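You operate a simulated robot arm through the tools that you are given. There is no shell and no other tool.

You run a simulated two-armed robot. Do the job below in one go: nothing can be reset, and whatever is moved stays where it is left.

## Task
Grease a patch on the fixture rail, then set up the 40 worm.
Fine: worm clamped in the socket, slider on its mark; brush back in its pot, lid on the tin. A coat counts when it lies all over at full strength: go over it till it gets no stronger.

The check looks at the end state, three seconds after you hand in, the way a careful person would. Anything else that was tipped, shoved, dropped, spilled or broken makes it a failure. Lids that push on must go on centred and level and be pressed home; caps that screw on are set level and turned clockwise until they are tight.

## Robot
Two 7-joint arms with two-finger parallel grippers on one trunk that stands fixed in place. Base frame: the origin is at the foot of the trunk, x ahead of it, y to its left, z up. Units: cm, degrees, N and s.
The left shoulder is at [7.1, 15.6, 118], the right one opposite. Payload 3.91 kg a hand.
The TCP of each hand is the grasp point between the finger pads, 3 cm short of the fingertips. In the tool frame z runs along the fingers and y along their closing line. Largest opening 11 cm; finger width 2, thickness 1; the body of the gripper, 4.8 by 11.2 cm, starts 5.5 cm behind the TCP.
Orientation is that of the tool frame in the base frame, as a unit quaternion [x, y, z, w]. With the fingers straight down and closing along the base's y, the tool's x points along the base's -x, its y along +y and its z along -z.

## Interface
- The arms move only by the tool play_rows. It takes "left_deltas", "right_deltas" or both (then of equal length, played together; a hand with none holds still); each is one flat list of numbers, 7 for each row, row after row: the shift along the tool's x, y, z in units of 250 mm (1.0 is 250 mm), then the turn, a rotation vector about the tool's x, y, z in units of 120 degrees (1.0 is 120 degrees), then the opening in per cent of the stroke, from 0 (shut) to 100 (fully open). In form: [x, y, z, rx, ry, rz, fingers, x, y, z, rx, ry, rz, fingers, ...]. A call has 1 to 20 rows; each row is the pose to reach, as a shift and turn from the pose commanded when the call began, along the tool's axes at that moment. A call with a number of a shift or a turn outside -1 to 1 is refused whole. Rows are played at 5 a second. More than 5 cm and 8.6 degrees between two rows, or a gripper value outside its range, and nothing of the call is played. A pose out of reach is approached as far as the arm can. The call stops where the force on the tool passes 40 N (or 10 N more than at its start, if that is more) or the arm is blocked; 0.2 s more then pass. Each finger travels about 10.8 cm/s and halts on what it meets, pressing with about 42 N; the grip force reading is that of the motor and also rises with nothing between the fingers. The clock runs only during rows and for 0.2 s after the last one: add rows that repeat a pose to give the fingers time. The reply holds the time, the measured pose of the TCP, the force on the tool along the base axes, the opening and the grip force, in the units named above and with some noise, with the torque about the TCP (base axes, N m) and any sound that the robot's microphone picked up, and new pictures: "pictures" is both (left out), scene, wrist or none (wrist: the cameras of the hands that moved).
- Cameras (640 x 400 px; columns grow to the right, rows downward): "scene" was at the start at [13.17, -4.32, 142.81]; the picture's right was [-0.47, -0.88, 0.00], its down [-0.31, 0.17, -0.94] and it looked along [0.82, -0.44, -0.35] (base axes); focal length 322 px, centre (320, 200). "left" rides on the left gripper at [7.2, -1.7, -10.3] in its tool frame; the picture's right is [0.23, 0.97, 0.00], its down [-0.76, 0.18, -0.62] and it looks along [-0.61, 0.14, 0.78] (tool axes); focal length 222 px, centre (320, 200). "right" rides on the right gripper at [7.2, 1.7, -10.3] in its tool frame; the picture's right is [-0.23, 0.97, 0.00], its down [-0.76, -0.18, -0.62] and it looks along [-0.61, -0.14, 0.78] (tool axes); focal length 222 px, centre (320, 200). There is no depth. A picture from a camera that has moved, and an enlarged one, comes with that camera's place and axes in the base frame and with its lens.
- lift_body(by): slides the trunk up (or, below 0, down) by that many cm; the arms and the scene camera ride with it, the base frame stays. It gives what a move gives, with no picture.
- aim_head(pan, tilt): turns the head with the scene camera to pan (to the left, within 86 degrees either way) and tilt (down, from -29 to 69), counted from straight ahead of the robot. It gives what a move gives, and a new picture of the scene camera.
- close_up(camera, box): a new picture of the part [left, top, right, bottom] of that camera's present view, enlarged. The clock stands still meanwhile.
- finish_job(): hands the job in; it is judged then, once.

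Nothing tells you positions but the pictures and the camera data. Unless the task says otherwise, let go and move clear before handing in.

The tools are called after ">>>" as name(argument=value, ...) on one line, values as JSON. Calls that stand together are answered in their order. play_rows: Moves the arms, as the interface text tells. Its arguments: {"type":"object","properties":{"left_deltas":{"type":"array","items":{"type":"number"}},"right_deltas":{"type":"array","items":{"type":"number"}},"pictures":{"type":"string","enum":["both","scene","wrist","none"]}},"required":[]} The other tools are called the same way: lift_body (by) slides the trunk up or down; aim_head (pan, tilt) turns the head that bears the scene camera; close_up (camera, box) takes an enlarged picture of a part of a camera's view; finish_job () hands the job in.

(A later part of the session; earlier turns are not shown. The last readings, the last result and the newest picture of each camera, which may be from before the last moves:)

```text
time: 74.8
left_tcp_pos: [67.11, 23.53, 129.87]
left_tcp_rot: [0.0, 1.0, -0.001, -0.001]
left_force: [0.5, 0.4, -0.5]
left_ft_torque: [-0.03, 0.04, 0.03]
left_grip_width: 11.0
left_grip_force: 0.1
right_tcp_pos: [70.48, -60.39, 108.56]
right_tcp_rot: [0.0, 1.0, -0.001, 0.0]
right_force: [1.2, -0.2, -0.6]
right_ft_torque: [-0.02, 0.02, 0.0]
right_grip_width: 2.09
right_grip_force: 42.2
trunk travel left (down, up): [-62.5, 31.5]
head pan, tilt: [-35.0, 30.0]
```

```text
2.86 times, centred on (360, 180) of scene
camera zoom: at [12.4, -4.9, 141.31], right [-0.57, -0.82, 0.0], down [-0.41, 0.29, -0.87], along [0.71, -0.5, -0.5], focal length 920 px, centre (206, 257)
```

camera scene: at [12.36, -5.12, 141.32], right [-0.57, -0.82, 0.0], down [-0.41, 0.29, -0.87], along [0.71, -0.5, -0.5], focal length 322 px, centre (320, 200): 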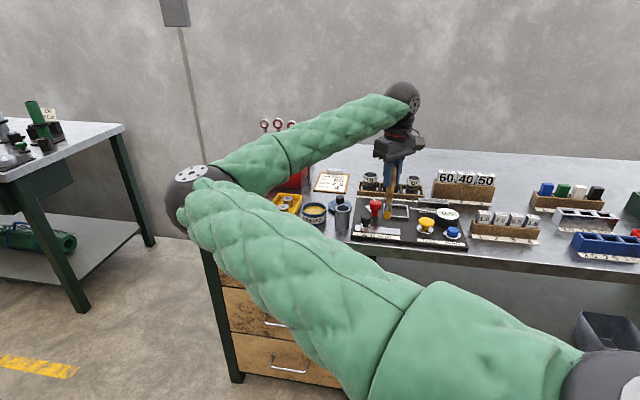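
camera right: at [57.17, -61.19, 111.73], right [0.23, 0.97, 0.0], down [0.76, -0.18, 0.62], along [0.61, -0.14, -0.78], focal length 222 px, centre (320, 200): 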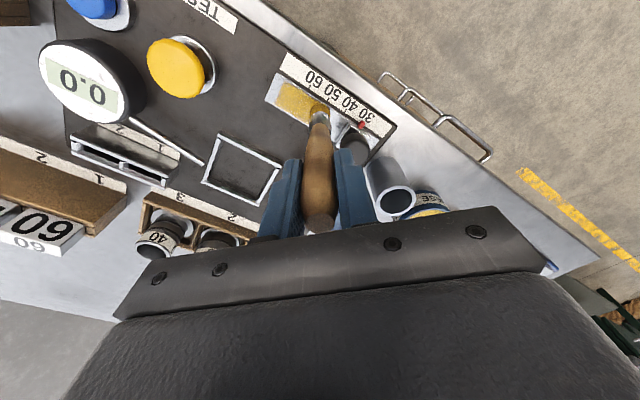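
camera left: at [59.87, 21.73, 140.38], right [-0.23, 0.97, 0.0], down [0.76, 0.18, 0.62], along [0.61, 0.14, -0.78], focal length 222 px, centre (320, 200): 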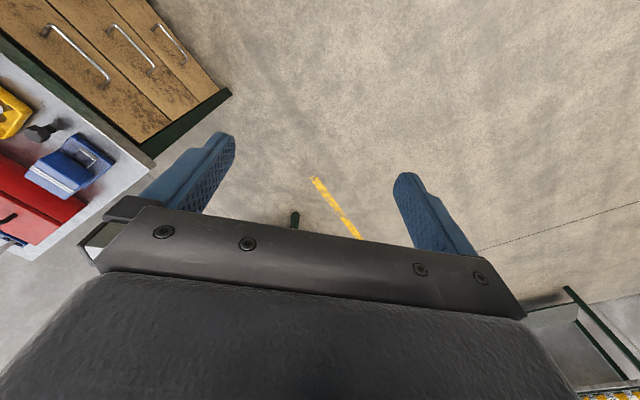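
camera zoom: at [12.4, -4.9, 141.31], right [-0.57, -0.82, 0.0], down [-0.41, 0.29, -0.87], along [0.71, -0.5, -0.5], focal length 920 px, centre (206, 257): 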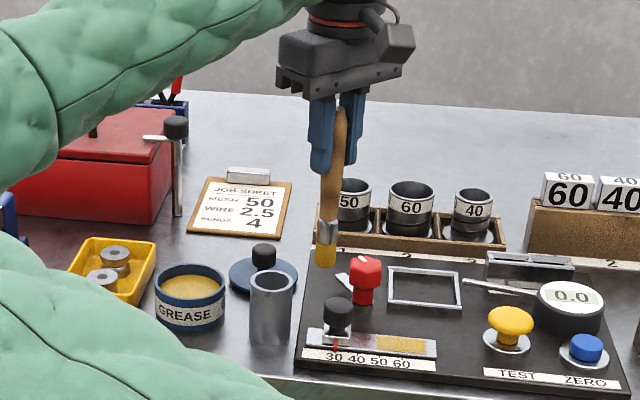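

The patch now looks uniform edge to edge. As insurance against under-coating I'll do one last dip and a full set of passes and compare again.

>>> play_rows(right_deltas=[-0.04, 0.026, -0.04, 0, 0, 0, 0, -0.17, 0.108, -0.04, 0, 0, 0, 0, -0.3, 0.19, -0.04, 0, 0, 0, 0, -0.42, 0.266, -0.04, 0, 0, 0, 0, -0.498, 0.3247, -0.02, 0, 0, 0, 0, -0.498, 0.3247, 0.1, 0, 0, 0, 0, -0.498, 0.3247, 0.2, 0, 0, 0, 0, -0.498, 0.3247, 0.245, 0, 0, 0, 0, -0.498, 0.3247, 0.252, 0, 0, 0, 0, -0.498, 0.3247, 0.252, 0, 0, 0, 0], pictures="none")

>>> play_rows(right_deltas=[0, 0, -0.15, 0, 0, 0, 0, 0, 0, -0.31, 0, 0, 0, 0, 0.13, -0.07, -0.31, 0, 0, 0, 0, 0.26, -0.14, -0.31, 0, 0, 0, 0, 0.39, -0.21, -0.31, 0, 0, 0, 0, 0.52, -0.28, -0.31, 0, 0, 0, 0, 0.64, -0.345, -0.31, 0, 0, 0, 0, 0.7444, -0.3945, -0.31, 0, 0, 0, 0, 0.7444, -0.3945, -0.15, 0, 0, 0, 0, 0.7444, -0.3945, -0.02, 0, 0, 0, 0, 0.7444, -0.3945, 0.03, 0, 0, 0, 0], pictures="none")

>>> play_rows(right_deltas=[0, 0, 0.018, 0, 0, 0, 0, 0.0392, -0.04, 0.018, 0, 0, 0, 0, 0.0784, -0.08, 0.018, 0, 0, 0, 0, 0.1176, -0.12, 0.018, 0, 0, 0, 0, 0.1512, -0.1542, 0.018, 0, 0, 0, 0, 0.1298, -0.1752, 0.018, 0, 0, 0, 0, 0.0962, -0.141, 0.018, 0, 0, 0, 0, 0.057, -0.101, 0.018, 0, 0, 0, 0, 0.0178, -0.061, 0.018, 0, 0, 0, 0, -0.0214, -0.021, 0.018, 0, 0, 0, 0, -0.0443, -0.0434, 0.018, 0, 0, 0, 0, -0.0051, -0.0834, 0.018, 0, 0, 0, 0, 0.0341, -0.1234, 0.018, 0, 0, 0, 0, 0.0733, -0.1634, 0.018, 0, 0, 0, 0, 0.1069, -0.1976, 0.018, 0, 0, 0, 0, 0.0855, -0.2186, 0.018, 0, 0, 0, 0, 0.0519, -0.1844, 0.018, 0, 0, 0, 0, 0.0127, -0.1444, 0.018, 0, 0, 0, 0, -0.0265, -0.1044, 0.018, 0, 0, 0, 0, -0.0657, -0.0644, 0.018, 0, 0, 0, 0], pictures="none")

>>> play_rows(right_deltas=[0, 0, -0.12, 0, 0, 0, 0, -0.1, 0.06, -0.24, 0, 0, 0, 0, -0.185, 0.13, -0.3, 0, 0, 0, 0], pictures="none")

>>> close_up(camera="right", box=[210, 0, 310, 80])

>>> close_up(camera="scene", box=[365, 215, 415, 245])

```text
time: 77.0
left_tcp_pos: [67.18, 23.57, 129.98]
left_tcp_rot: [-0.001, 1.0, 0.0, 0.001]
left_force: [0.1, 0.0, 0.9]
left_ft_torque: [0.0, -0.01, -0.01]
left_grip_width: 11.01
left_grip_force: 0.1
right_tcp_pos: [83.31, -52.56, 102.25]
right_tcp_rot: [0.0, 1.0, 0.0, 0.0]
right_force: [0.8, 0.2, 2.2]
right_ft_torque: [0.13, -0.07, 0.0]
right_grip_width: 2.06
right_grip_force: 42.5
trunk travel left (down, up): [-62.5, 31.5]
head pan, tilt: [-35.0, 30.0]
```

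```text
time: 79.4
left_tcp_pos: [67.19, 23.52, 129.99]
left_tcp_rot: [0.0, 1.0, -0.001, -0.001]
left_force: [1.2, -0.6, 0.0]
left_ft_torque: [-0.01, 0.01, -0.02]
left_grip_width: 11.02
left_grip_force: 0.1
right_tcp_pos: [64.65, -62.51, 101.46]
right_tcp_rot: [0.001, 1.0, -0.001, -0.001]
right_force: [0.4, 0.0, -0.5]
right_ft_torque: [-0.02, -0.06, 0.0]
right_grip_width: 2.08
right_grip_force: 41.9
trunk travel left (down, up): [-62.5, 31.5]
head pan, tilt: [-35.0, 30.0]
```

```text
time: 83.6
left_tcp_pos: [67.06, 23.51, 129.97]
left_tcp_rot: [0.0, 1.0, -0.002, -0.001]
left_force: [0.0, -0.3, -0.2]
left_ft_torque: [-0.03, -0.04, 0.01]
left_grip_width: 10.98
left_grip_force: 0.1
right_tcp_pos: [66.23, -64.02, 101.0]
right_tcp_rot: [0.0, 1.0, 0.0, 0.0]
right_force: [-2.7, -1.9, 14.1]
right_ft_torque: [-0.21, 0.47, 0.02]
right_grip_width: 2.06
right_grip_force: 41.9
trunk travel left (down, up): [-62.5, 31.5]
head pan, tilt: [-35.0, 30.0]
```

```text
time: 84.4
left_tcp_pos: [67.08, 23.37, 130.02]
left_tcp_rot: [0.0, 1.0, 0.0, -0.001]
left_force: [0.1, 0.6, 0.0]
left_ft_torque: [0.01, -0.01, 0.0]
left_grip_width: 11.01
left_grip_force: 0.0
right_tcp_pos: [71.05, -60.9, 108.56]
right_tcp_rot: [0.001, 1.0, -0.001, -0.001]
right_force: [-0.1, 0.0, 0.3]
right_ft_torque: [-0.01, -0.01, 0.01]
right_grip_width: 2.05
right_grip_force: 42.2
trunk travel left (down, up): [-62.5, 31.5]
head pan, tilt: [-35.0, 30.0]
```

```text
5.00 times, centred on (260, 40) of right
camera zoom: at [63.77, -59.16, 118.84], right [0.23, 0.97, 0.0], down [0.76, -0.18, 0.62], along [0.61, -0.14, -0.78], focal length 1111 px, centre (620, 1000)
```

zoom: 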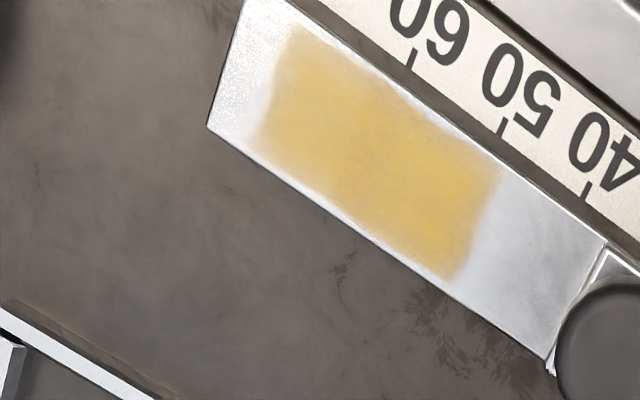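

```text
12.80 times, centred on (390, 230) of scene
camera zoom: at [12.41, -5.06, 141.3], right [-0.57, -0.82, 0.0], down [-0.41, 0.29, -0.87], along [0.71, -0.5, -0.5], focal length 4120 px, centre (-576, -184)
```

zoom: 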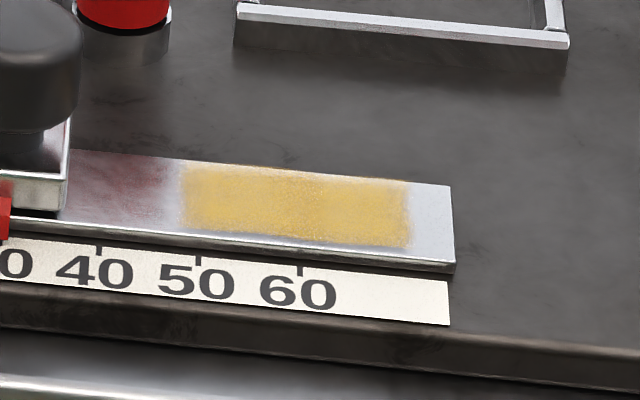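

The coat is unchanged from the last check, so it is at full strength. Now I'll bring the brush over its pot.

>>> play_rows(right_deltas=[-0.06, 0.09, 0, 0, 0, 0, 0, -0.13, 0.176, 0, 0, 0, 0, 0], pictures="wrist")

>>> close_up(camera="right", box=[250, 40, 390, 150])

>>> close_up(camera="scene", box=[310, 150, 380, 240])

```text
time: 85.0
left_tcp_pos: [67.15, 23.38, 129.97]
left_tcp_rot: [0.0, 1.0, -0.001, -0.001]
left_force: [1.0, 0.3, 0.2]
left_ft_torque: [-0.01, -0.01, -0.02]
left_grip_width: 11.0
left_grip_force: 0.1
right_tcp_pos: [74.16, -56.35, 108.47]
right_tcp_rot: [0.001, 1.0, 0.0, -0.001]
right_force: [0.6, -0.4, -0.2]
right_ft_torque: [-0.01, -0.01, 0.01]
right_grip_width: 2.08
right_grip_force: 41.6
trunk travel left (down, up): [-62.5, 31.5]
head pan, tilt: [-35.0, 30.0]
camera right: at [66.96, -54.56, 118.9], right [0.23, 0.97, 0.0], down [0.76, -0.18, 0.62], along [0.61, -0.14, -0.78], focal length 222 px, centre (320, 200)
```

right: 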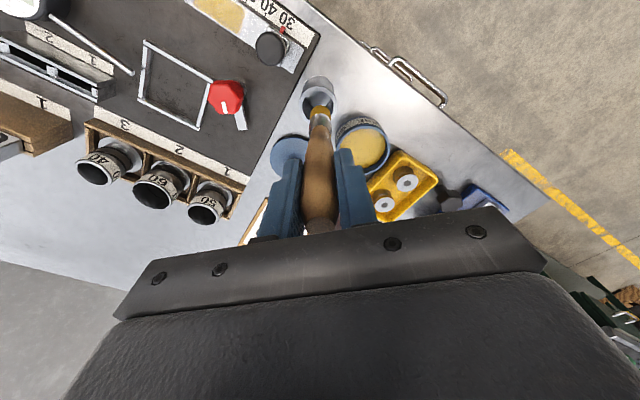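

```text
3.64 times, centred on (320, 95) of right
camera zoom: at [66.96, -54.56, 118.9], right [0.23, 0.97, 0.0], down [0.76, -0.18, 0.62], along [0.61, -0.14, -0.78], focal length 808 px, centre (320, 582)
```

zoom: 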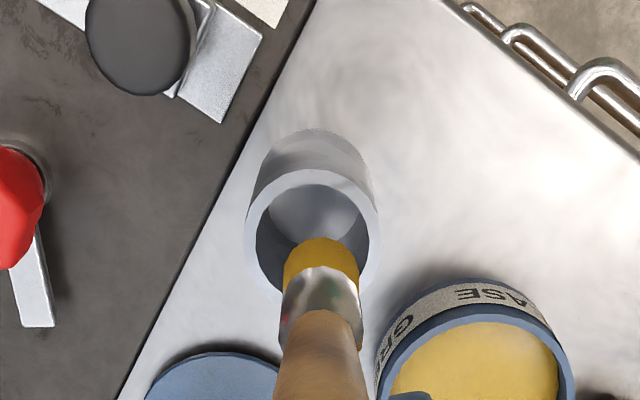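

```text
4.44 times, centred on (345, 195) of scene
camera zoom: at [12.38, -5.08, 141.31], right [-0.57, -0.82, 0.0], down [-0.41, 0.29, -0.87], along [0.71, -0.5, -0.5], focal length 1431 px, centre (209, 222)
```

zoom: 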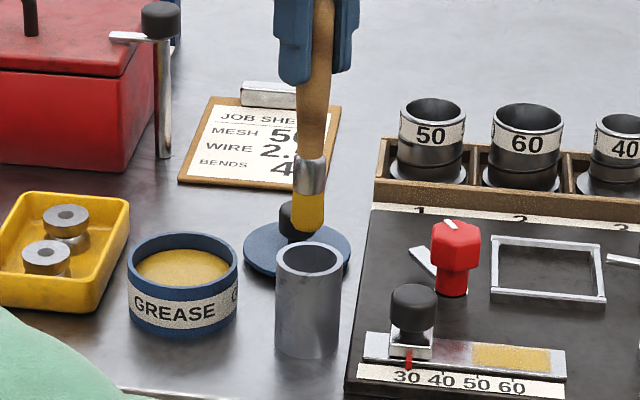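

The bristles sit right over the pot opening. I'll lower slowly into it.

>>> play_rows(right_deltas=[0, -0.004, 0.06, 0, 0, 0, 0, 0, -0.004, 0.12, 0, 0, 0, 0, 0, -0.004, 0.17, 0, 0, 0, 0], pictures="wrist")

>>> close_up(camera="right", box=[250, 40, 390, 150])

>>> close_up(camera="scene", box=[310, 150, 380, 240])

```text
time: 85.8
left_tcp_pos: [67.09, 23.37, 129.99]
left_tcp_rot: [0.0, 1.0, 0.0, -0.001]
left_force: [0.0, -0.1, -0.5]
left_ft_torque: [0.02, -0.05, -0.01]
left_grip_width: 11.0
left_grip_force: 0.0
right_tcp_pos: [74.13, -56.46, 104.24]
right_tcp_rot: [0.0, 1.0, -0.001, 0.0]
right_force: [-0.6, 0.6, -1.1]
right_ft_torque: [0.0, -0.02, 0.0]
right_grip_width: 2.05
right_grip_force: 41.9
trunk travel left (down, up): [-62.5, 31.5]
head pan, tilt: [-35.0, 30.0]
camera right: at [66.93, -54.59, 114.56], right [0.23, 0.97, 0.0], down [0.76, -0.18, 0.62], along [0.61, -0.14, -0.78], focal length 222 px, centre (320, 200)
```

right: 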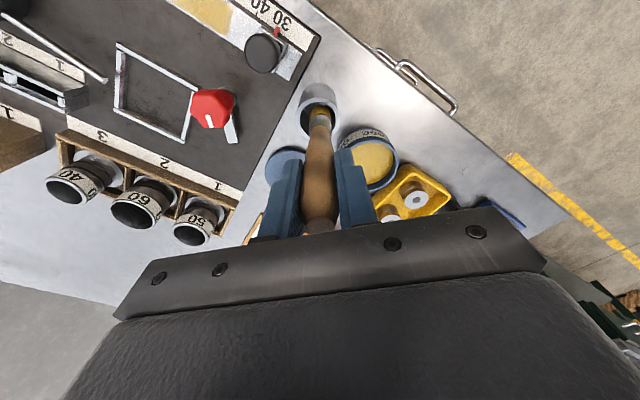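

```text
3.64 times, centred on (320, 95) of right
camera zoom: at [66.93, -54.59, 114.56], right [0.23, 0.97, 0.0], down [0.76, -0.18, 0.62], along [0.61, -0.14, -0.78], focal length 808 px, centre (320, 582)
```

zoom: 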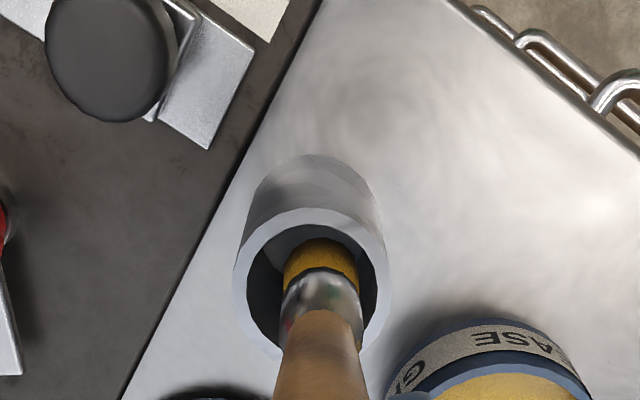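

```text
4.44 times, centred on (345, 195) of scene
camera zoom: at [12.41, -5.07, 141.31], right [-0.57, -0.82, 0.0], down [-0.41, 0.29, -0.87], along [0.71, -0.5, -0.5], focal length 1431 px, centre (209, 222)
```

zoom: 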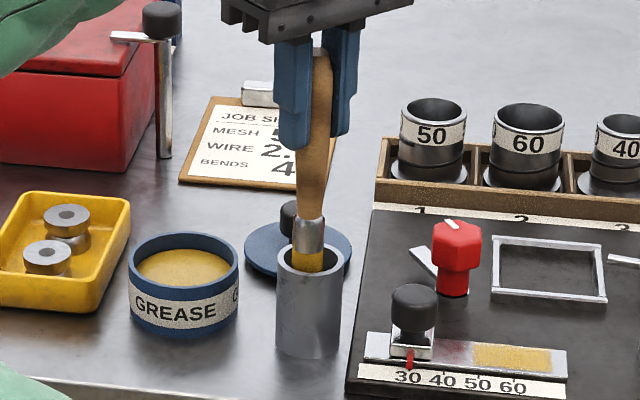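

The brush is inside the pot with clearance and no force. I'll continue down to the floor gently.

>>> play_rows(right_deltas=[0, -0.006, 0.05, 0, 0, 0, 0, 0, -0.006, 0.1, 0, 0, 0, 0, 0, -0.006, 0.13, 0, 0, 0, 0, 0, -0.006, 0.145, 0, 0, 0, 0], pictures="none")

```text
time: 86.8
left_tcp_pos: [67.11, 23.59, 129.97]
left_tcp_rot: [0.0, 1.0, 0.0, -0.001]
left_force: [-0.2, 1.1, 0.0]
left_ft_torque: [0.02, 0.01, 0.0]
left_grip_width: 11.02
left_grip_force: 0.0
right_tcp_pos: [74.09, -56.53, 100.58]
right_tcp_rot: [0.0, 1.0, 0.0, -0.001]
right_force: [0.3, 0.1, -0.7]
right_ft_torque: [0.03, -0.01, -0.01]
right_grip_width: 2.06
right_grip_force: 42.1
trunk travel left (down, up): [-62.5, 31.5]
head pan, tilt: [-35.0, 30.0]
```

>>> play_rows(right_deltas=[0, 0, 0.008, 0, 0, 0, 0, 0, 0, 0.016, 0, 0, 0, 0, 0, 0, 0.022, 0, 0, 0, 0], pictures="none")

>>> close_up(camera="scene", box=[310, 130, 390, 240])

```text
time: 87.6
left_tcp_pos: [67.13, 23.34, 130.03]
left_tcp_rot: [0.0, 1.0, 0.001, -0.001]
left_force: [-0.2, 0.0, -0.4]
left_ft_torque: [0.03, 0.03, 0.01]
left_grip_width: 11.02
left_grip_force: 0.1
right_tcp_pos: [74.1, -56.58, 100.12]
right_tcp_rot: [0.0, 1.0, 0.0, 0.0]
right_force: [-1.4, 0.4, -0.7]
right_ft_torque: [-0.01, 0.01, 0.03]
right_grip_width: 2.05
right_grip_force: 41.9
trunk travel left (down, up): [-62.5, 31.5]
head pan, tilt: [-35.0, 30.0]
```

```text
3.64 times, centred on (350, 185) of scene
camera zoom: at [12.38, -5.08, 141.31], right [-0.57, -0.82, 0.0], down [-0.41, 0.29, -0.87], along [0.71, -0.5, -0.5], focal length 1171 px, centre (211, 254)
```

zoom: 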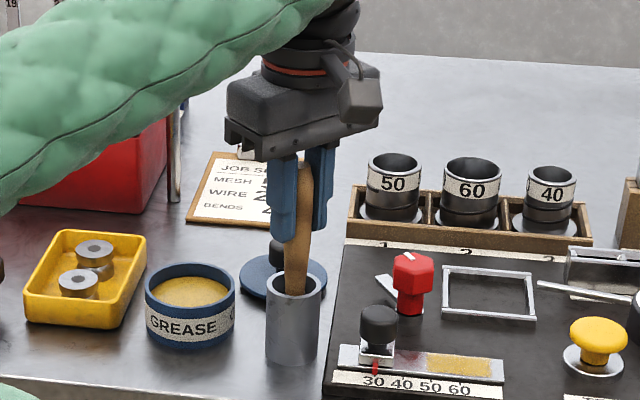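

>>> play_rows(right_deltas=[0, 0, 0.005, 0, 0, 0, 0, 0, 0, 0.01, 0, 0, 0, 0, 0, 0, 0.014, 0, 0, 0, 0], pictures="none")

```text
time: 88.4
left_tcp_pos: [67.04, 23.51, 130.14]
left_tcp_rot: [0.0, 1.0, 0.0, 0.0]
left_force: [0.1, 0.9, 0.1]
left_ft_torque: [0.0, 0.04, 0.01]
left_grip_width: 11.01
left_grip_force: 0.0
right_tcp_pos: [74.1, -56.65, 99.82]
right_tcp_rot: [0.0, 1.0, -0.001, 0.001]
right_force: [3.7, -3.1, 12.7]
right_ft_torque: [-0.39, -0.46, 0.01]
right_grip_width: 2.06
right_grip_force: 41.8
trunk travel left (down, up): [-62.5, 31.5]
head pan, tilt: [-35.0, 30.0]
```

The brush is on the pot's floor. I'll release it and rise straight up.

>>> play_rows(right_deltas=[0, 0, -0.003, 0, 0, 0, 0, 0, 0, -0.003, 0, 0, 0, 15, 0, 0, -0.003, 0, 0, 0, 30, 0, 0, -0.003, 0, 0, 0, 50, 0, 0, -0.003, 0, 0, 0, 50, 0, 0, -0.15, 0, 0, 0, 50, 0, 0, -0.33, 0, 0, 0, 50], pictures="wrist")

>>> close_up(camera="scene", box=[310, 110, 390, 240])

```text
time: 90.0
left_tcp_pos: [67.02, 23.46, 129.91]
left_tcp_rot: [0.0, 1.0, 0.001, 0.0]
left_force: [0.5, -0.4, -0.1]
left_ft_torque: [0.0, -0.03, 0.01]
left_grip_width: 10.98
left_grip_force: 0.0
right_tcp_pos: [74.36, -56.31, 108.22]
right_tcp_rot: [0.0, 1.0, 0.0, -0.001]
right_force: [-0.3, -0.5, 0.1]
right_ft_torque: [0.01, 0.0, 0.01]
right_grip_width: 5.49
right_grip_force: 0.0
trunk travel left (down, up): [-62.5, 31.5]
head pan, tilt: [-35.0, 30.0]
camera right: at [67.24, -54.54, 118.57], right [0.23, 0.97, 0.0], down [0.76, -0.18, 0.62], along [0.61, -0.14, -0.78], focal length 222 px, centre (320, 200)
```

right: 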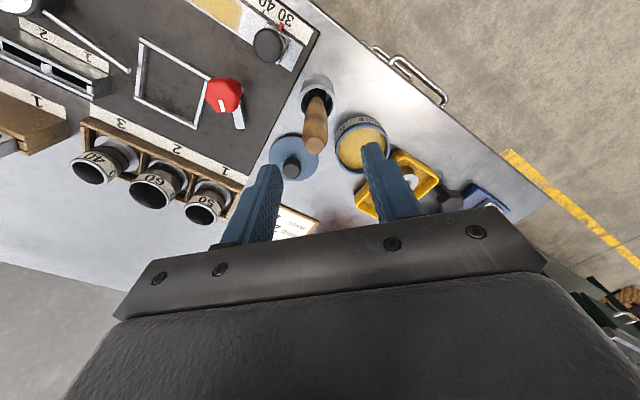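

```text
3.08 times, centred on (350, 175) of scene
camera zoom: at [12.32, -5.04, 141.31], right [-0.57, -0.82, 0.0], down [-0.41, 0.29, -0.87], along [0.71, -0.5, -0.5], focal length 990 px, centre (228, 277)
```

zoom: 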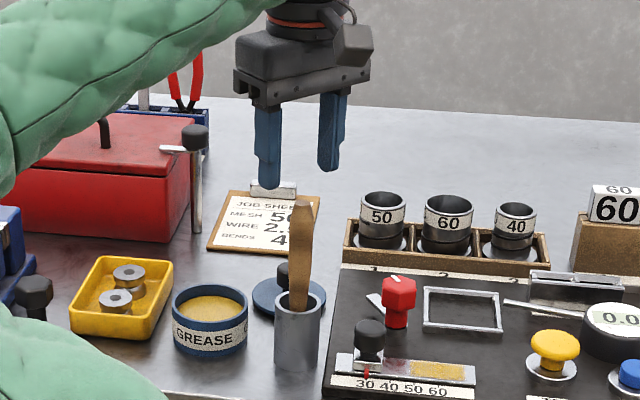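

The brush is back in its pot. Next I'll fetch the lid from (83.5, -62.6).

>>> play_rows(right_deltas=[-0.12, -0.085, 0, 0, 0, 0, 45, -0.24, -0.17, 0, 0, 0, 0, 45, -0.366, -0.254, 0, 0, 0, 0, 45, -0.366, -0.254, 0.16, 0, 0, 0, 45, -0.366, -0.254, 0.32, 0, 0, 0, 45, -0.366, -0.254, 0.48, 0, 0, 0, 45, -0.366, -0.254, 0.6, 0, 0, 0, 45], pictures="wrist")

>>> close_up(camera="right", box=[220, 80, 420, 220])

```text
time: 91.6
left_tcp_pos: [67.06, 23.34, 130.0]
left_tcp_rot: [0.0, 1.0, 0.001, -0.001]
left_force: [-0.4, 1.1, -0.3]
left_ft_torque: [-0.02, 0.0, -0.02]
left_grip_width: 10.99
left_grip_force: 0.0
right_tcp_pos: [83.26, -62.81, 92.93]
right_tcp_rot: [0.0, 1.0, 0.0, 0.0]
right_force: [0.7, 0.5, 0.0]
right_ft_torque: [0.02, -0.01, 0.0]
right_grip_width: 4.96
right_grip_force: 0.2
trunk travel left (down, up): [-62.5, 31.5]
head pan, tilt: [-35.0, 30.0]
camera right: at [76.07, -60.97, 103.32], right [0.23, 0.97, 0.0], down [0.76, -0.18, 0.62], along [0.61, -0.14, -0.78], focal length 222 px, centre (320, 200)
```

right: 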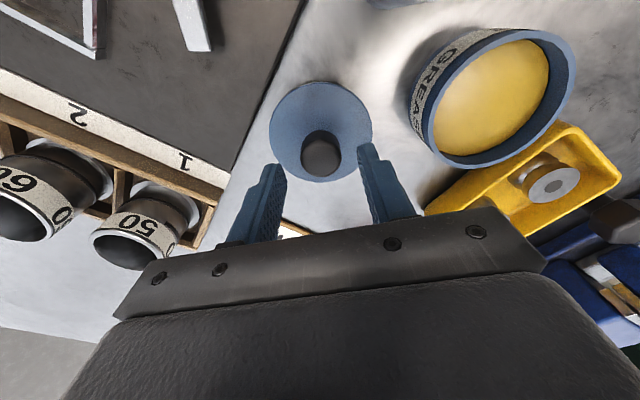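

```text
2.86 times, centred on (320, 150) of right
camera zoom: at [76.07, -60.97, 103.32], right [0.23, 0.97, 0.0], down [0.76, -0.18, 0.62], along [0.61, -0.14, -0.78], focal length 635 px, centre (320, 343)
```

zoom: 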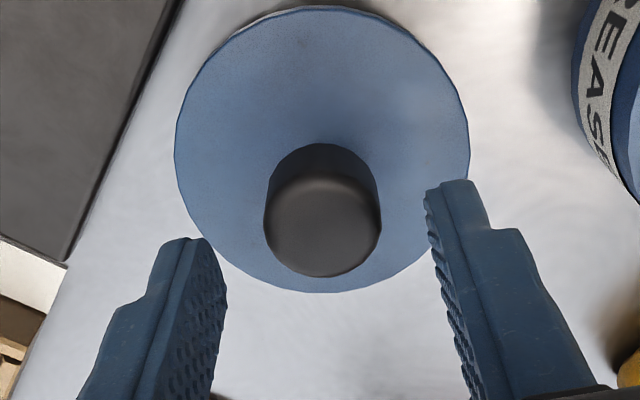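

>>> play_rows(right_deltas=[0, 0, 0.06, 0, 0, 0, 45, 0, 0, 0.097, 0, 0, 0, 45, 0, 0, 0.097, 0, 0, 0, 25, 0, 0, 0.097, 0, 0, 0, 0, 0, 0, 0.097, 0, 0, 0, 0, 0, 0, 0.097, 0, 0, 0, 0], pictures="wrist")

```text
time: 93.0
left_tcp_pos: [67.11, 23.39, 129.89]
left_tcp_rot: [-0.001, 1.0, 0.0, 0.0]
left_force: [0.3, -0.1, 0.7]
left_ft_torque: [0.0, -0.02, -0.03]
left_grip_width: 11.01
left_grip_force: 0.1
right_tcp_pos: [83.24, -62.98, 90.53]
right_tcp_rot: [0.0, 1.0, 0.0, 0.0]
right_force: [0.6, -0.2, 0.9]
right_ft_torque: [0.01, -0.03, 0.0]
right_grip_width: 2.62
right_grip_force: 41.8
trunk travel left (down, up): [-62.5, 31.5]
head pan, tilt: [-35.0, 30.0]
camera right: at [75.94, -61.08, 100.91], right [0.23, 0.97, 0.0], down [0.76, -0.18, 0.62], along [0.61, -0.14, -0.78], focal length 222 px, centre (320, 200)
```

right: 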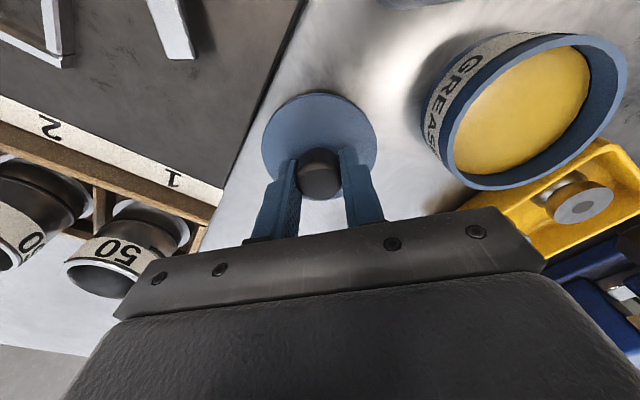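

The lid is gripped again. I'll lift it and carry it over the tin, stopping just above to check alignment.

>>> play_rows(right_deltas=[0, 0, -0.12, 0, 0, 0, 0, 0, 0, -0.24, 0, 0, 0, 0, 0, 0, -0.36, 0, 0, 0, 0, 0.006, 0.12, -0.38, 0, 0, 0, 0, 0.013, 0.24, -0.38, 0, 0, 0, 0, 0.019, 0.35, -0.38, 0, 0, 0, 0, 0.0244, 0.439, -0.38, 0, 0, 0, 0, 0.0244, 0.439, -0.28, 0, 0, 0, 0], pictures="wrist")

>>> close_up(camera="right", box=[220, 40, 420, 200])

>>> close_up(camera="scene", box=[285, 160, 345, 240])

```text
time: 94.8
left_tcp_pos: [67.25, 23.38, 129.96]
left_tcp_rot: [-0.001, 1.0, 0.0, 0.0]
left_force: [-0.2, -1.6, -0.1]
left_ft_torque: [-0.02, -0.01, 0.04]
left_grip_width: 11.0
left_grip_force: 0.0
right_tcp_pos: [82.45, -52.1, 97.26]
right_tcp_rot: [0.001, 1.0, 0.001, -0.001]
right_force: [0.0, 0.0, 0.1]
right_ft_torque: [0.0, 0.02, -0.04]
right_grip_width: 2.63
right_grip_force: 41.8
trunk travel left (down, up): [-62.5, 31.5]
head pan, tilt: [-35.0, 30.0]
camera right: at [75.26, -50.32, 107.63], right [0.23, 0.97, 0.0], down [0.76, -0.18, 0.62], along [0.61, -0.14, -0.78], focal length 222 px, centre (320, 200)
```

right: 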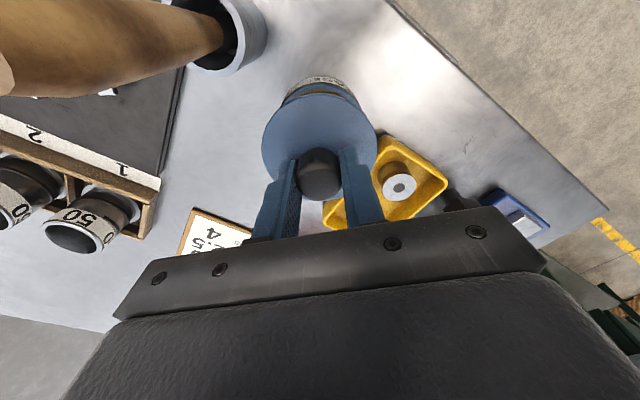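

```text
2.50 times, centred on (320, 120) of right
camera zoom: at [75.26, -50.32, 107.63], right [0.23, 0.97, 0.0], down [0.76, -0.18, 0.62], along [0.61, -0.14, -0.78], focal length 555 px, centre (320, 400)
```

zoom: 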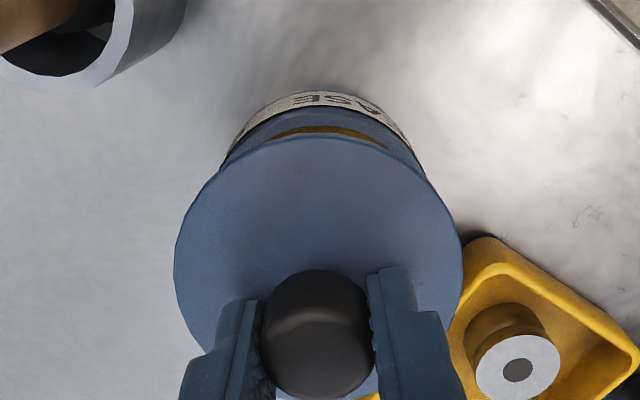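

```text
5.00 times, centred on (315, 200) of scene
camera zoom: at [12.5, -5.21, 141.29], right [-0.57, -0.82, 0.0], down [-0.41, 0.29, -0.87], along [0.71, -0.5, -0.5], focal length 1610 px, centre (345, 200)
```

zoom: 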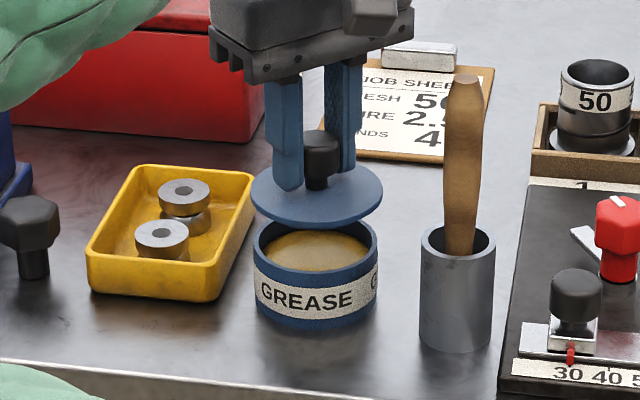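

The lid lines up with the tin in both views. I'll lower slowly until it meets the rim.

>>> play_rows(right_deltas=[0, 0, 0.05, 0, 0, 0, 0, 0, 0, 0.09, 0, 0, 0, 0, 0, 0, 0.1, 0, 0, 0, 0, 0, 0, 0.108, 0, 0, 0, 0], pictures="none")

>>> close_up(camera="scene", box=[285, 160, 345, 240])

>>> close_up(camera="right", box=[220, 40, 420, 200])

```text
time: 95.8
left_tcp_pos: [67.1, 23.45, 130.04]
left_tcp_rot: [0.0, 1.0, 0.0, -0.001]
left_force: [-0.5, 0.6, 0.6]
left_ft_torque: [0.0, -0.03, 0.01]
left_grip_width: 10.99
left_grip_force: 0.0
right_tcp_pos: [82.68, -52.0, 94.98]
right_tcp_rot: [0.0, 1.0, 0.0, 0.0]
right_force: [-1.0, -0.5, -0.9]
right_ft_torque: [0.02, -0.05, 0.03]
right_grip_width: 2.65
right_grip_force: 42.2
trunk travel left (down, up): [-62.5, 31.5]
head pan, tilt: [-35.0, 30.0]
```

```text
5.00 times, centred on (315, 200) of scene
camera zoom: at [12.41, -5.09, 141.3], right [-0.57, -0.82, 0.0], down [-0.41, 0.29, -0.87], along [0.71, -0.5, -0.5], focal length 1610 px, centre (345, 200)
```

zoom: 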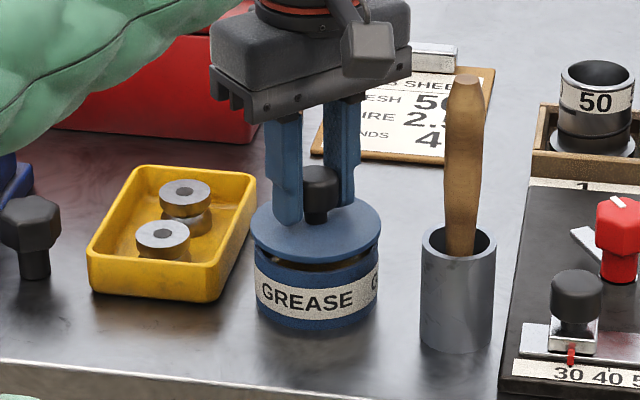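

```text
2.50 times, centred on (320, 120) of right
camera zoom: at [75.43, -50.29, 105.19], right [0.23, 0.97, 0.0], down [0.76, -0.18, 0.62], along [0.61, -0.14, -0.78], focal length 555 px, centre (320, 400)
```

zoom: 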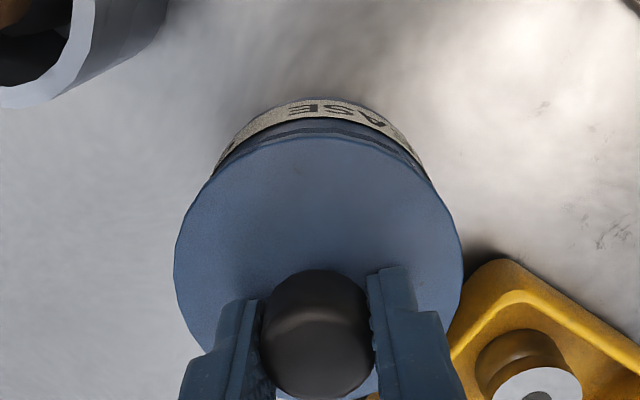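

>>> play_rows(right_deltas=[0, 0, 0.008, 0, 0, 0, 0, 0, 0, 0.016, 0, 0, 0, 0, 0, 0, 0.024, 0, 0, 0, 0], pictures="none")

>>> close_up(camera="scene", box=[285, 180, 345, 240])

>>> close_up(camera="right", box=[220, 40, 420, 200])

```text
time: 96.6
left_tcp_pos: [67.2, 23.35, 129.95]
left_tcp_rot: [0.0, 1.0, 0.0, -0.001]
left_force: [-0.2, -0.3, -0.3]
left_ft_torque: [0.02, 0.01, 0.01]
left_grip_width: 10.99
left_grip_force: 0.0
right_tcp_pos: [82.66, -52.15, 94.26]
right_tcp_rot: [0.0, 1.0, 0.0, 0.0]
right_force: [-0.6, -0.2, -0.7]
right_ft_torque: [0.01, 0.03, 0.0]
right_grip_width: 2.63
right_grip_force: 42.1
trunk travel left (down, up): [-62.5, 31.5]
head pan, tilt: [-35.0, 30.0]
```

```text
6.67 times, centred on (315, 210) of scene
camera zoom: at [12.39, -5.08, 141.31], right [-0.57, -0.82, 0.0], down [-0.41, 0.29, -0.87], along [0.71, -0.5, -0.5], focal length 2146 px, centre (353, 133)
```

zoom: 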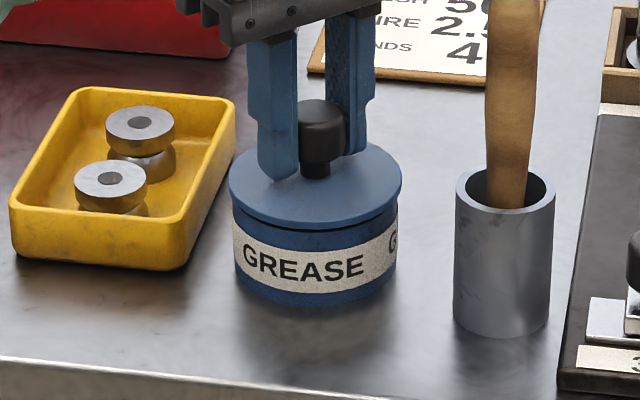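

```text
2.50 times, centred on (320, 120) of right
camera zoom: at [75.32, -50.25, 104.61], right [0.23, 0.97, 0.0], down [0.76, -0.18, 0.62], along [0.61, -0.14, -0.78], focal length 555 px, centre (320, 400)
```

zoom: 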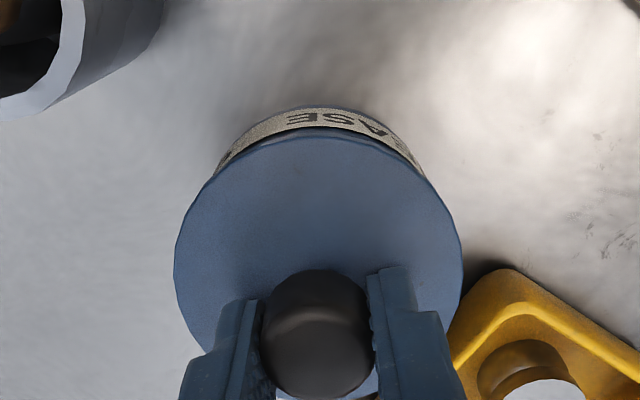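

>>> play_rows(right_deltas=[0, 0, 0.005, 0, 0, 0, 0, 0, 0, 0.01, 0, 0, 0, 0, 0, 0, 0.015, 0, 0, 0, 0, 0, 0, 0.02, 0, 0, 0, 0], pictures="none")

>>> close_up(camera="scene", box=[285, 180, 345, 240])

```text
time: 97.6
left_tcp_pos: [67.07, 23.48, 130.1]
left_tcp_rot: [-0.001, 1.0, 0.0, 0.001]
left_force: [-0.9, 0.0, 0.3]
left_ft_torque: [0.0, -0.02, 0.0]
left_grip_width: 11.03
left_grip_force: 0.1
right_tcp_pos: [82.62, -51.98, 93.97]
right_tcp_rot: [0.0, 1.0, -0.001, 0.001]
right_force: [1.1, 0.1, 13.2]
right_ft_torque: [0.08, 0.45, 0.02]
right_grip_width: 2.63
right_grip_force: 42.0
trunk travel left (down, up): [-62.5, 31.5]
head pan, tilt: [-35.0, 30.0]
```

```text
6.67 times, centred on (315, 210) of scene
camera zoom: at [12.28, -5.01, 141.35], right [-0.57, -0.82, 0.0], down [-0.41, 0.29, -0.87], along [0.71, -0.5, -0.5], focal length 2146 px, centre (353, 133)
```

zoom: 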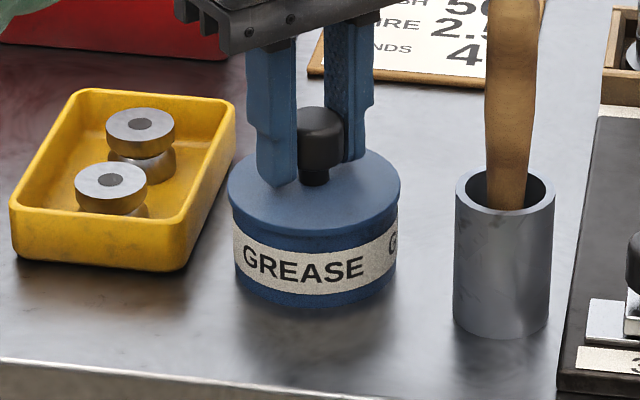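

The lid is at its seated height with 13 N, bearing more on one edge. I'll press down a little more in small steps and check level.

>>> play_rows(right_deltas=[0, 0, 0.003, 0, 0, 0, 0, 0, 0, 0.006, 0, 0, 0, 0], pictures="none")

>>> close_up(camera="scene", box=[295, 190, 335, 230])

>>> close_up(camera="right", box=[250, 70, 390, 170])

```text
time: 98.2
left_tcp_pos: [66.94, 23.56, 130.06]
left_tcp_rot: [0.0, 1.0, -0.001, 0.0]
left_force: [-0.2, 0.3, -0.2]
left_ft_torque: [0.01, 0.04, 0.01]
left_grip_width: 10.99
left_grip_force: 0.0
right_tcp_pos: [82.46, -51.98, 93.99]
right_tcp_rot: [0.0, 1.0, -0.002, 0.002]
right_force: [9.2, -6.6, 30.5]
right_ft_torque: [-0.09, 0.55, 0.1]
right_grip_width: 2.61
right_grip_force: 41.7
trunk travel left (down, up): [-62.5, 31.5]
head pan, tilt: [-35.0, 30.0]
```

```text
10.00 times, centred on (315, 210) of scene
camera zoom: at [12.21, -4.96, 141.36], right [-0.57, -0.82, 0.0], down [-0.41, 0.29, -0.87], along [0.71, -0.5, -0.5], focal length 3219 px, centre (370, 100)
```

zoom: 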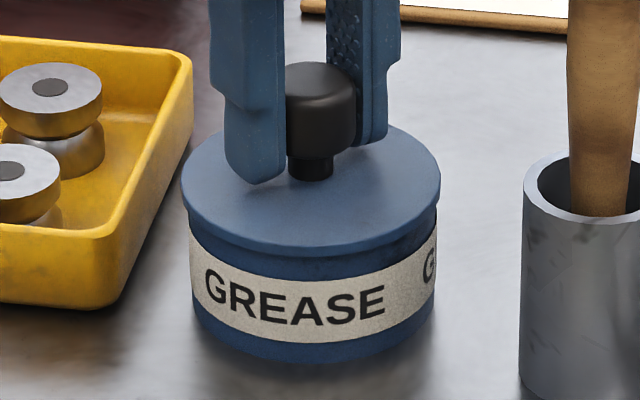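

```text
4.00 times, centred on (320, 120) of right
camera zoom: at [75.25, -50.13, 104.29], right [0.23, 0.97, 0.0], down [0.76, -0.18, 0.63], along [0.61, -0.14, -0.78], focal length 888 px, centre (320, 520)
```

zoom: 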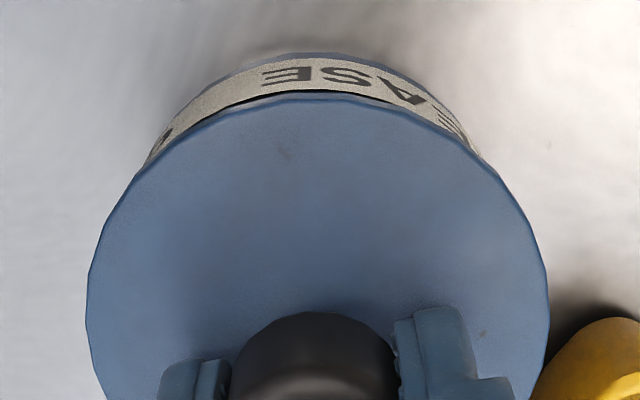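

The load is on the near edge only, so the lid may be slightly off or tilted. I'll let go so it can settle, and take a look.

>>> play_rows(right_deltas=[0, 0, -0.012, 0, 0, 0, 0, 0, 0, -0.012, 0, 0, 0, 15, 0, 0, -0.012, 0, 0, 0, 30, 0, 0, -0.012, 0, 0, 0, 45, 0, 0, -0.012, 0, 0, 0, 45, 0, 0, -0.15, 0, 0, 0, 45, 0, 0, -0.3, 0, 0, 0, 45], pictures="none")

>>> close_up(camera="scene", box=[295, 190, 335, 230])

>>> close_up(camera="right", box=[250, 50, 390, 150])

```text
time: 99.8
left_tcp_pos: [67.05, 23.57, 129.97]
left_tcp_rot: [0.0, 1.0, 0.0, -0.001]
left_force: [-0.1, 0.7, 1.0]
left_ft_torque: [-0.05, -0.02, 0.02]
left_grip_width: 10.99
left_grip_force: 0.2
right_tcp_pos: [82.57, -52.1, 100.97]
right_tcp_rot: [-0.001, 1.0, 0.0, 0.0]
right_force: [0.5, 0.8, 0.6]
right_ft_torque: [-0.02, 0.03, -0.01]
right_grip_width: 4.95
right_grip_force: 0.1
trunk travel left (down, up): [-62.5, 31.5]
head pan, tilt: [-35.0, 30.0]
```

```text
10.00 times, centred on (315, 210) of scene
camera zoom: at [12.3, -5.03, 141.31], right [-0.57, -0.82, 0.0], down [-0.41, 0.29, -0.87], along [0.71, -0.5, -0.5], focal length 3219 px, centre (370, 100)
```

zoom: 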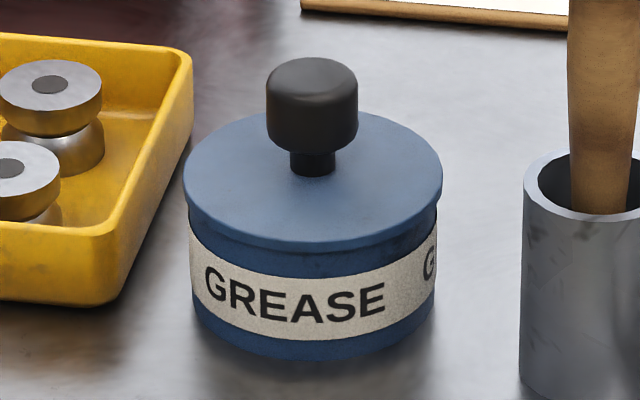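

```text
4.00 times, centred on (320, 100) of right
camera zoom: at [75.32, -50.3, 111.35], right [0.23, 0.97, 0.0], down [0.76, -0.18, 0.62], along [0.61, -0.14, -0.78], focal length 888 px, centre (320, 600)
```

zoom: 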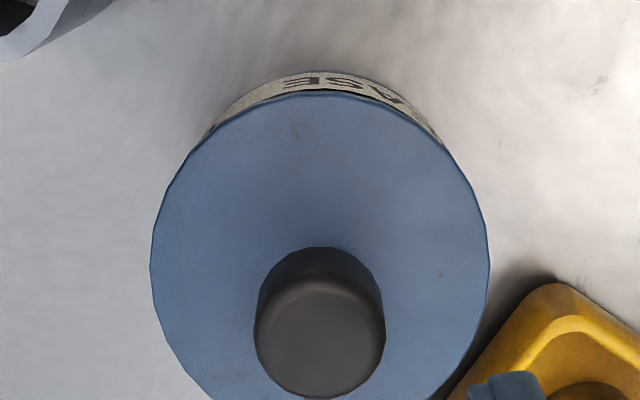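

The released lid sits centred and level. I'll press it home evenly with both fingertips, one on each side of the knob, and compare the height with how it was originally (TCP 93.64).

>>> play_rows(right_deltas=[0, 0, 0.15, 0, 0, 0, 36, 0, 0, 0.26, 0, 0, 0, 36, 0, 0, 0.286, 0, 0, 0, 36, 0, 0, 0.292, 0, 0, 0, 36], pictures="none")

```text
time: 100.8
left_tcp_pos: [67.19, 23.51, 129.98]
left_tcp_rot: [0.0, 1.0, 0.001, -0.001]
left_force: [0.2, 1.1, -1.0]
left_ft_torque: [-0.03, -0.04, 0.0]
left_grip_width: 11.01
left_grip_force: 0.0
right_tcp_pos: [82.84, -52.04, 93.82]
right_tcp_rot: [-0.001, 1.0, 0.0, -0.001]
right_force: [1.1, 0.0, -0.1]
right_ft_torque: [-0.01, -0.01, 0.01]
right_grip_width: 3.96
right_grip_force: 0.2
trunk travel left (down, up): [-62.5, 31.5]
head pan, tilt: [-35.0, 30.0]
```

>>> play_rows(right_deltas=[0, 0, 0.002, 0, 0, 0, 36, 0, 0, 0.004, 0, 0, 0, 36, 0, 0, 0.007, 0, 0, 0, 36], pictures="none")

```text
time: 101.6
left_tcp_pos: [67.1, 23.49, 130.06]
left_tcp_rot: [0.0, 1.0, 0.0, -0.001]
left_force: [-0.2, 0.6, 0.5]
left_ft_torque: [-0.02, -0.03, -0.01]
left_grip_width: 11.01
left_grip_force: 0.0
right_tcp_pos: [82.63, -51.99, 93.62]
right_tcp_rot: [0.0, 1.0, 0.001, -0.001]
right_force: [0.1, -0.7, 0.2]
right_ft_torque: [0.0, 0.01, -0.04]
right_grip_width: 3.99
right_grip_force: 0.1
trunk travel left (down, up): [-62.5, 31.5]
head pan, tilt: [-35.0, 30.0]
```

>>> play_rows(right_deltas=[0, 0, 0.003, 0, 0, 0, 36, 0, 0, 0.006, 0, 0, 0, 36, 0, 0, 0.009, 0, 0, 0, 36], pictures="none")

```text
time: 102.4
left_tcp_pos: [67.01, 23.35, 129.97]
left_tcp_rot: [0.0, 1.0, 0.001, 0.0]
left_force: [0.2, -0.4, 0.4]
left_ft_torque: [-0.02, 0.0, -0.01]
left_grip_width: 10.99
left_grip_force: 0.1
right_tcp_pos: [82.58, -52.06, 93.66]
right_tcp_rot: [0.0, 1.0, -0.001, 0.001]
right_force: [3.3, -2.4, 12.8]
right_ft_torque: [0.08, -0.07, -0.05]
right_grip_width: 3.97
right_grip_force: 0.7
trunk travel left (down, up): [-62.5, 31.5]
head pan, tilt: [-35.0, 30.0]
```

>>> play_rows(right_deltas=[0, 0, 0.004, 0, 0, 0, 36, 0, 0, 0.008, 0, 0, 0, 36, 0, 0, 0.01, 0, 0, 0, 36], pictures="none")

```text
time: 103.2
left_tcp_pos: [66.94, 23.56, 130.1]
left_tcp_rot: [0.0, 1.0, -0.001, 0.001]
left_force: [0.0, 0.8, 0.7]
left_ft_torque: [-0.05, 0.01, -0.01]
left_grip_width: 11.0
left_grip_force: 0.1
right_tcp_pos: [82.65, -51.95, 93.57]
right_tcp_rot: [0.001, 1.0, -0.002, 0.002]
right_force: [7.9, -7.8, 32.9]
right_ft_torque: [0.0, -0.19, -0.07]
right_grip_width: 3.96
right_grip_force: 0.6
trunk travel left (down, up): [-62.5, 31.5]
head pan, tilt: [-35.0, 30.0]
```

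The lid takes 33 N evenly and sits at its original height, so it is home. I'll rise and check.

>>> play_rows(right_deltas=[0, 0, -0.02, 0, 0, 0, 36, 0, 0, -0.15, 0, 0, 0, 40, 0, 0, -0.33, 0, 0, 0, 40, 0, 0, -0.5, 0, 0, 0, 40, 0, 0, -0.65, 0, 0, 0, 40], pictures="wrist")

>>> close_up(camera="scene", box=[295, 190, 335, 230])

>>> close_up(camera="scene", box=[290, 150, 450, 250])

```text
time: 104.4
left_tcp_pos: [66.94, 23.44, 130.13]
left_tcp_rot: [0.0, 1.0, 0.0, 0.0]
left_force: [-0.5, -0.5, -1.7]
left_ft_torque: [-0.02, 0.01, 0.05]
left_grip_width: 10.99
left_grip_force: 0.0
right_tcp_pos: [82.73, -51.98, 109.98]
right_tcp_rot: [0.0, 1.0, 0.0, -0.001]
right_force: [-1.1, 0.2, 0.8]
right_ft_torque: [0.03, -0.01, 0.01]
right_grip_width: 4.4
right_grip_force: 0.1
trunk travel left (down, up): [-62.5, 31.5]
head pan, tilt: [-35.0, 30.0]
camera right: at [75.53, -50.22, 120.29], right [0.23, 0.97, 0.0], down [0.76, -0.18, 0.62], along [0.61, -0.14, -0.78], focal length 222 px, centre (320, 200)
```

right: 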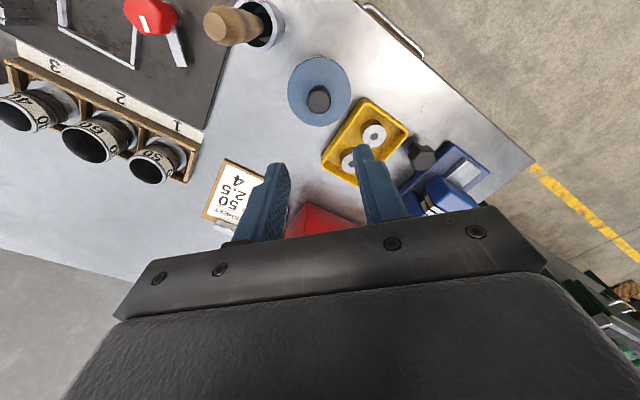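

```text
10.00 times, centred on (315, 210) of scene
camera zoom: at [12.27, -5.05, 141.31], right [-0.57, -0.82, 0.0], down [-0.41, 0.29, -0.87], along [0.71, -0.5, -0.5], focal length 3219 px, centre (370, 100)
```

zoom: 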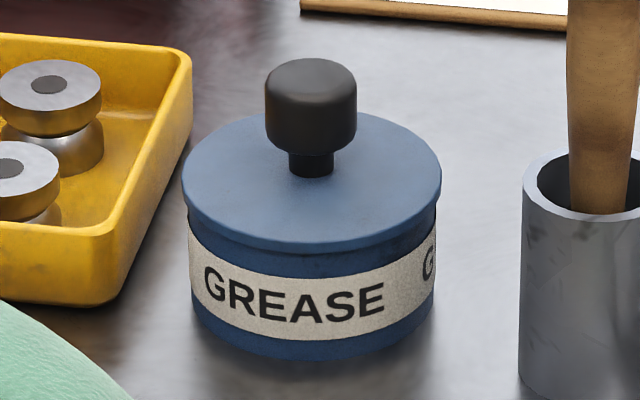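

```text
4.00 times, centred on (370, 200) of scene
camera zoom: at [12.27, -5.05, 141.31], right [-0.57, -0.82, 0.0], down [-0.41, 0.29, -0.87], along [0.71, -0.5, -0.5], focal length 1288 px, centre (120, 200)
```

zoom: 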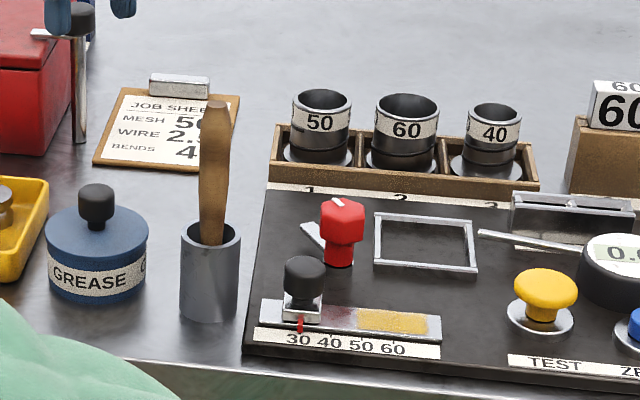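

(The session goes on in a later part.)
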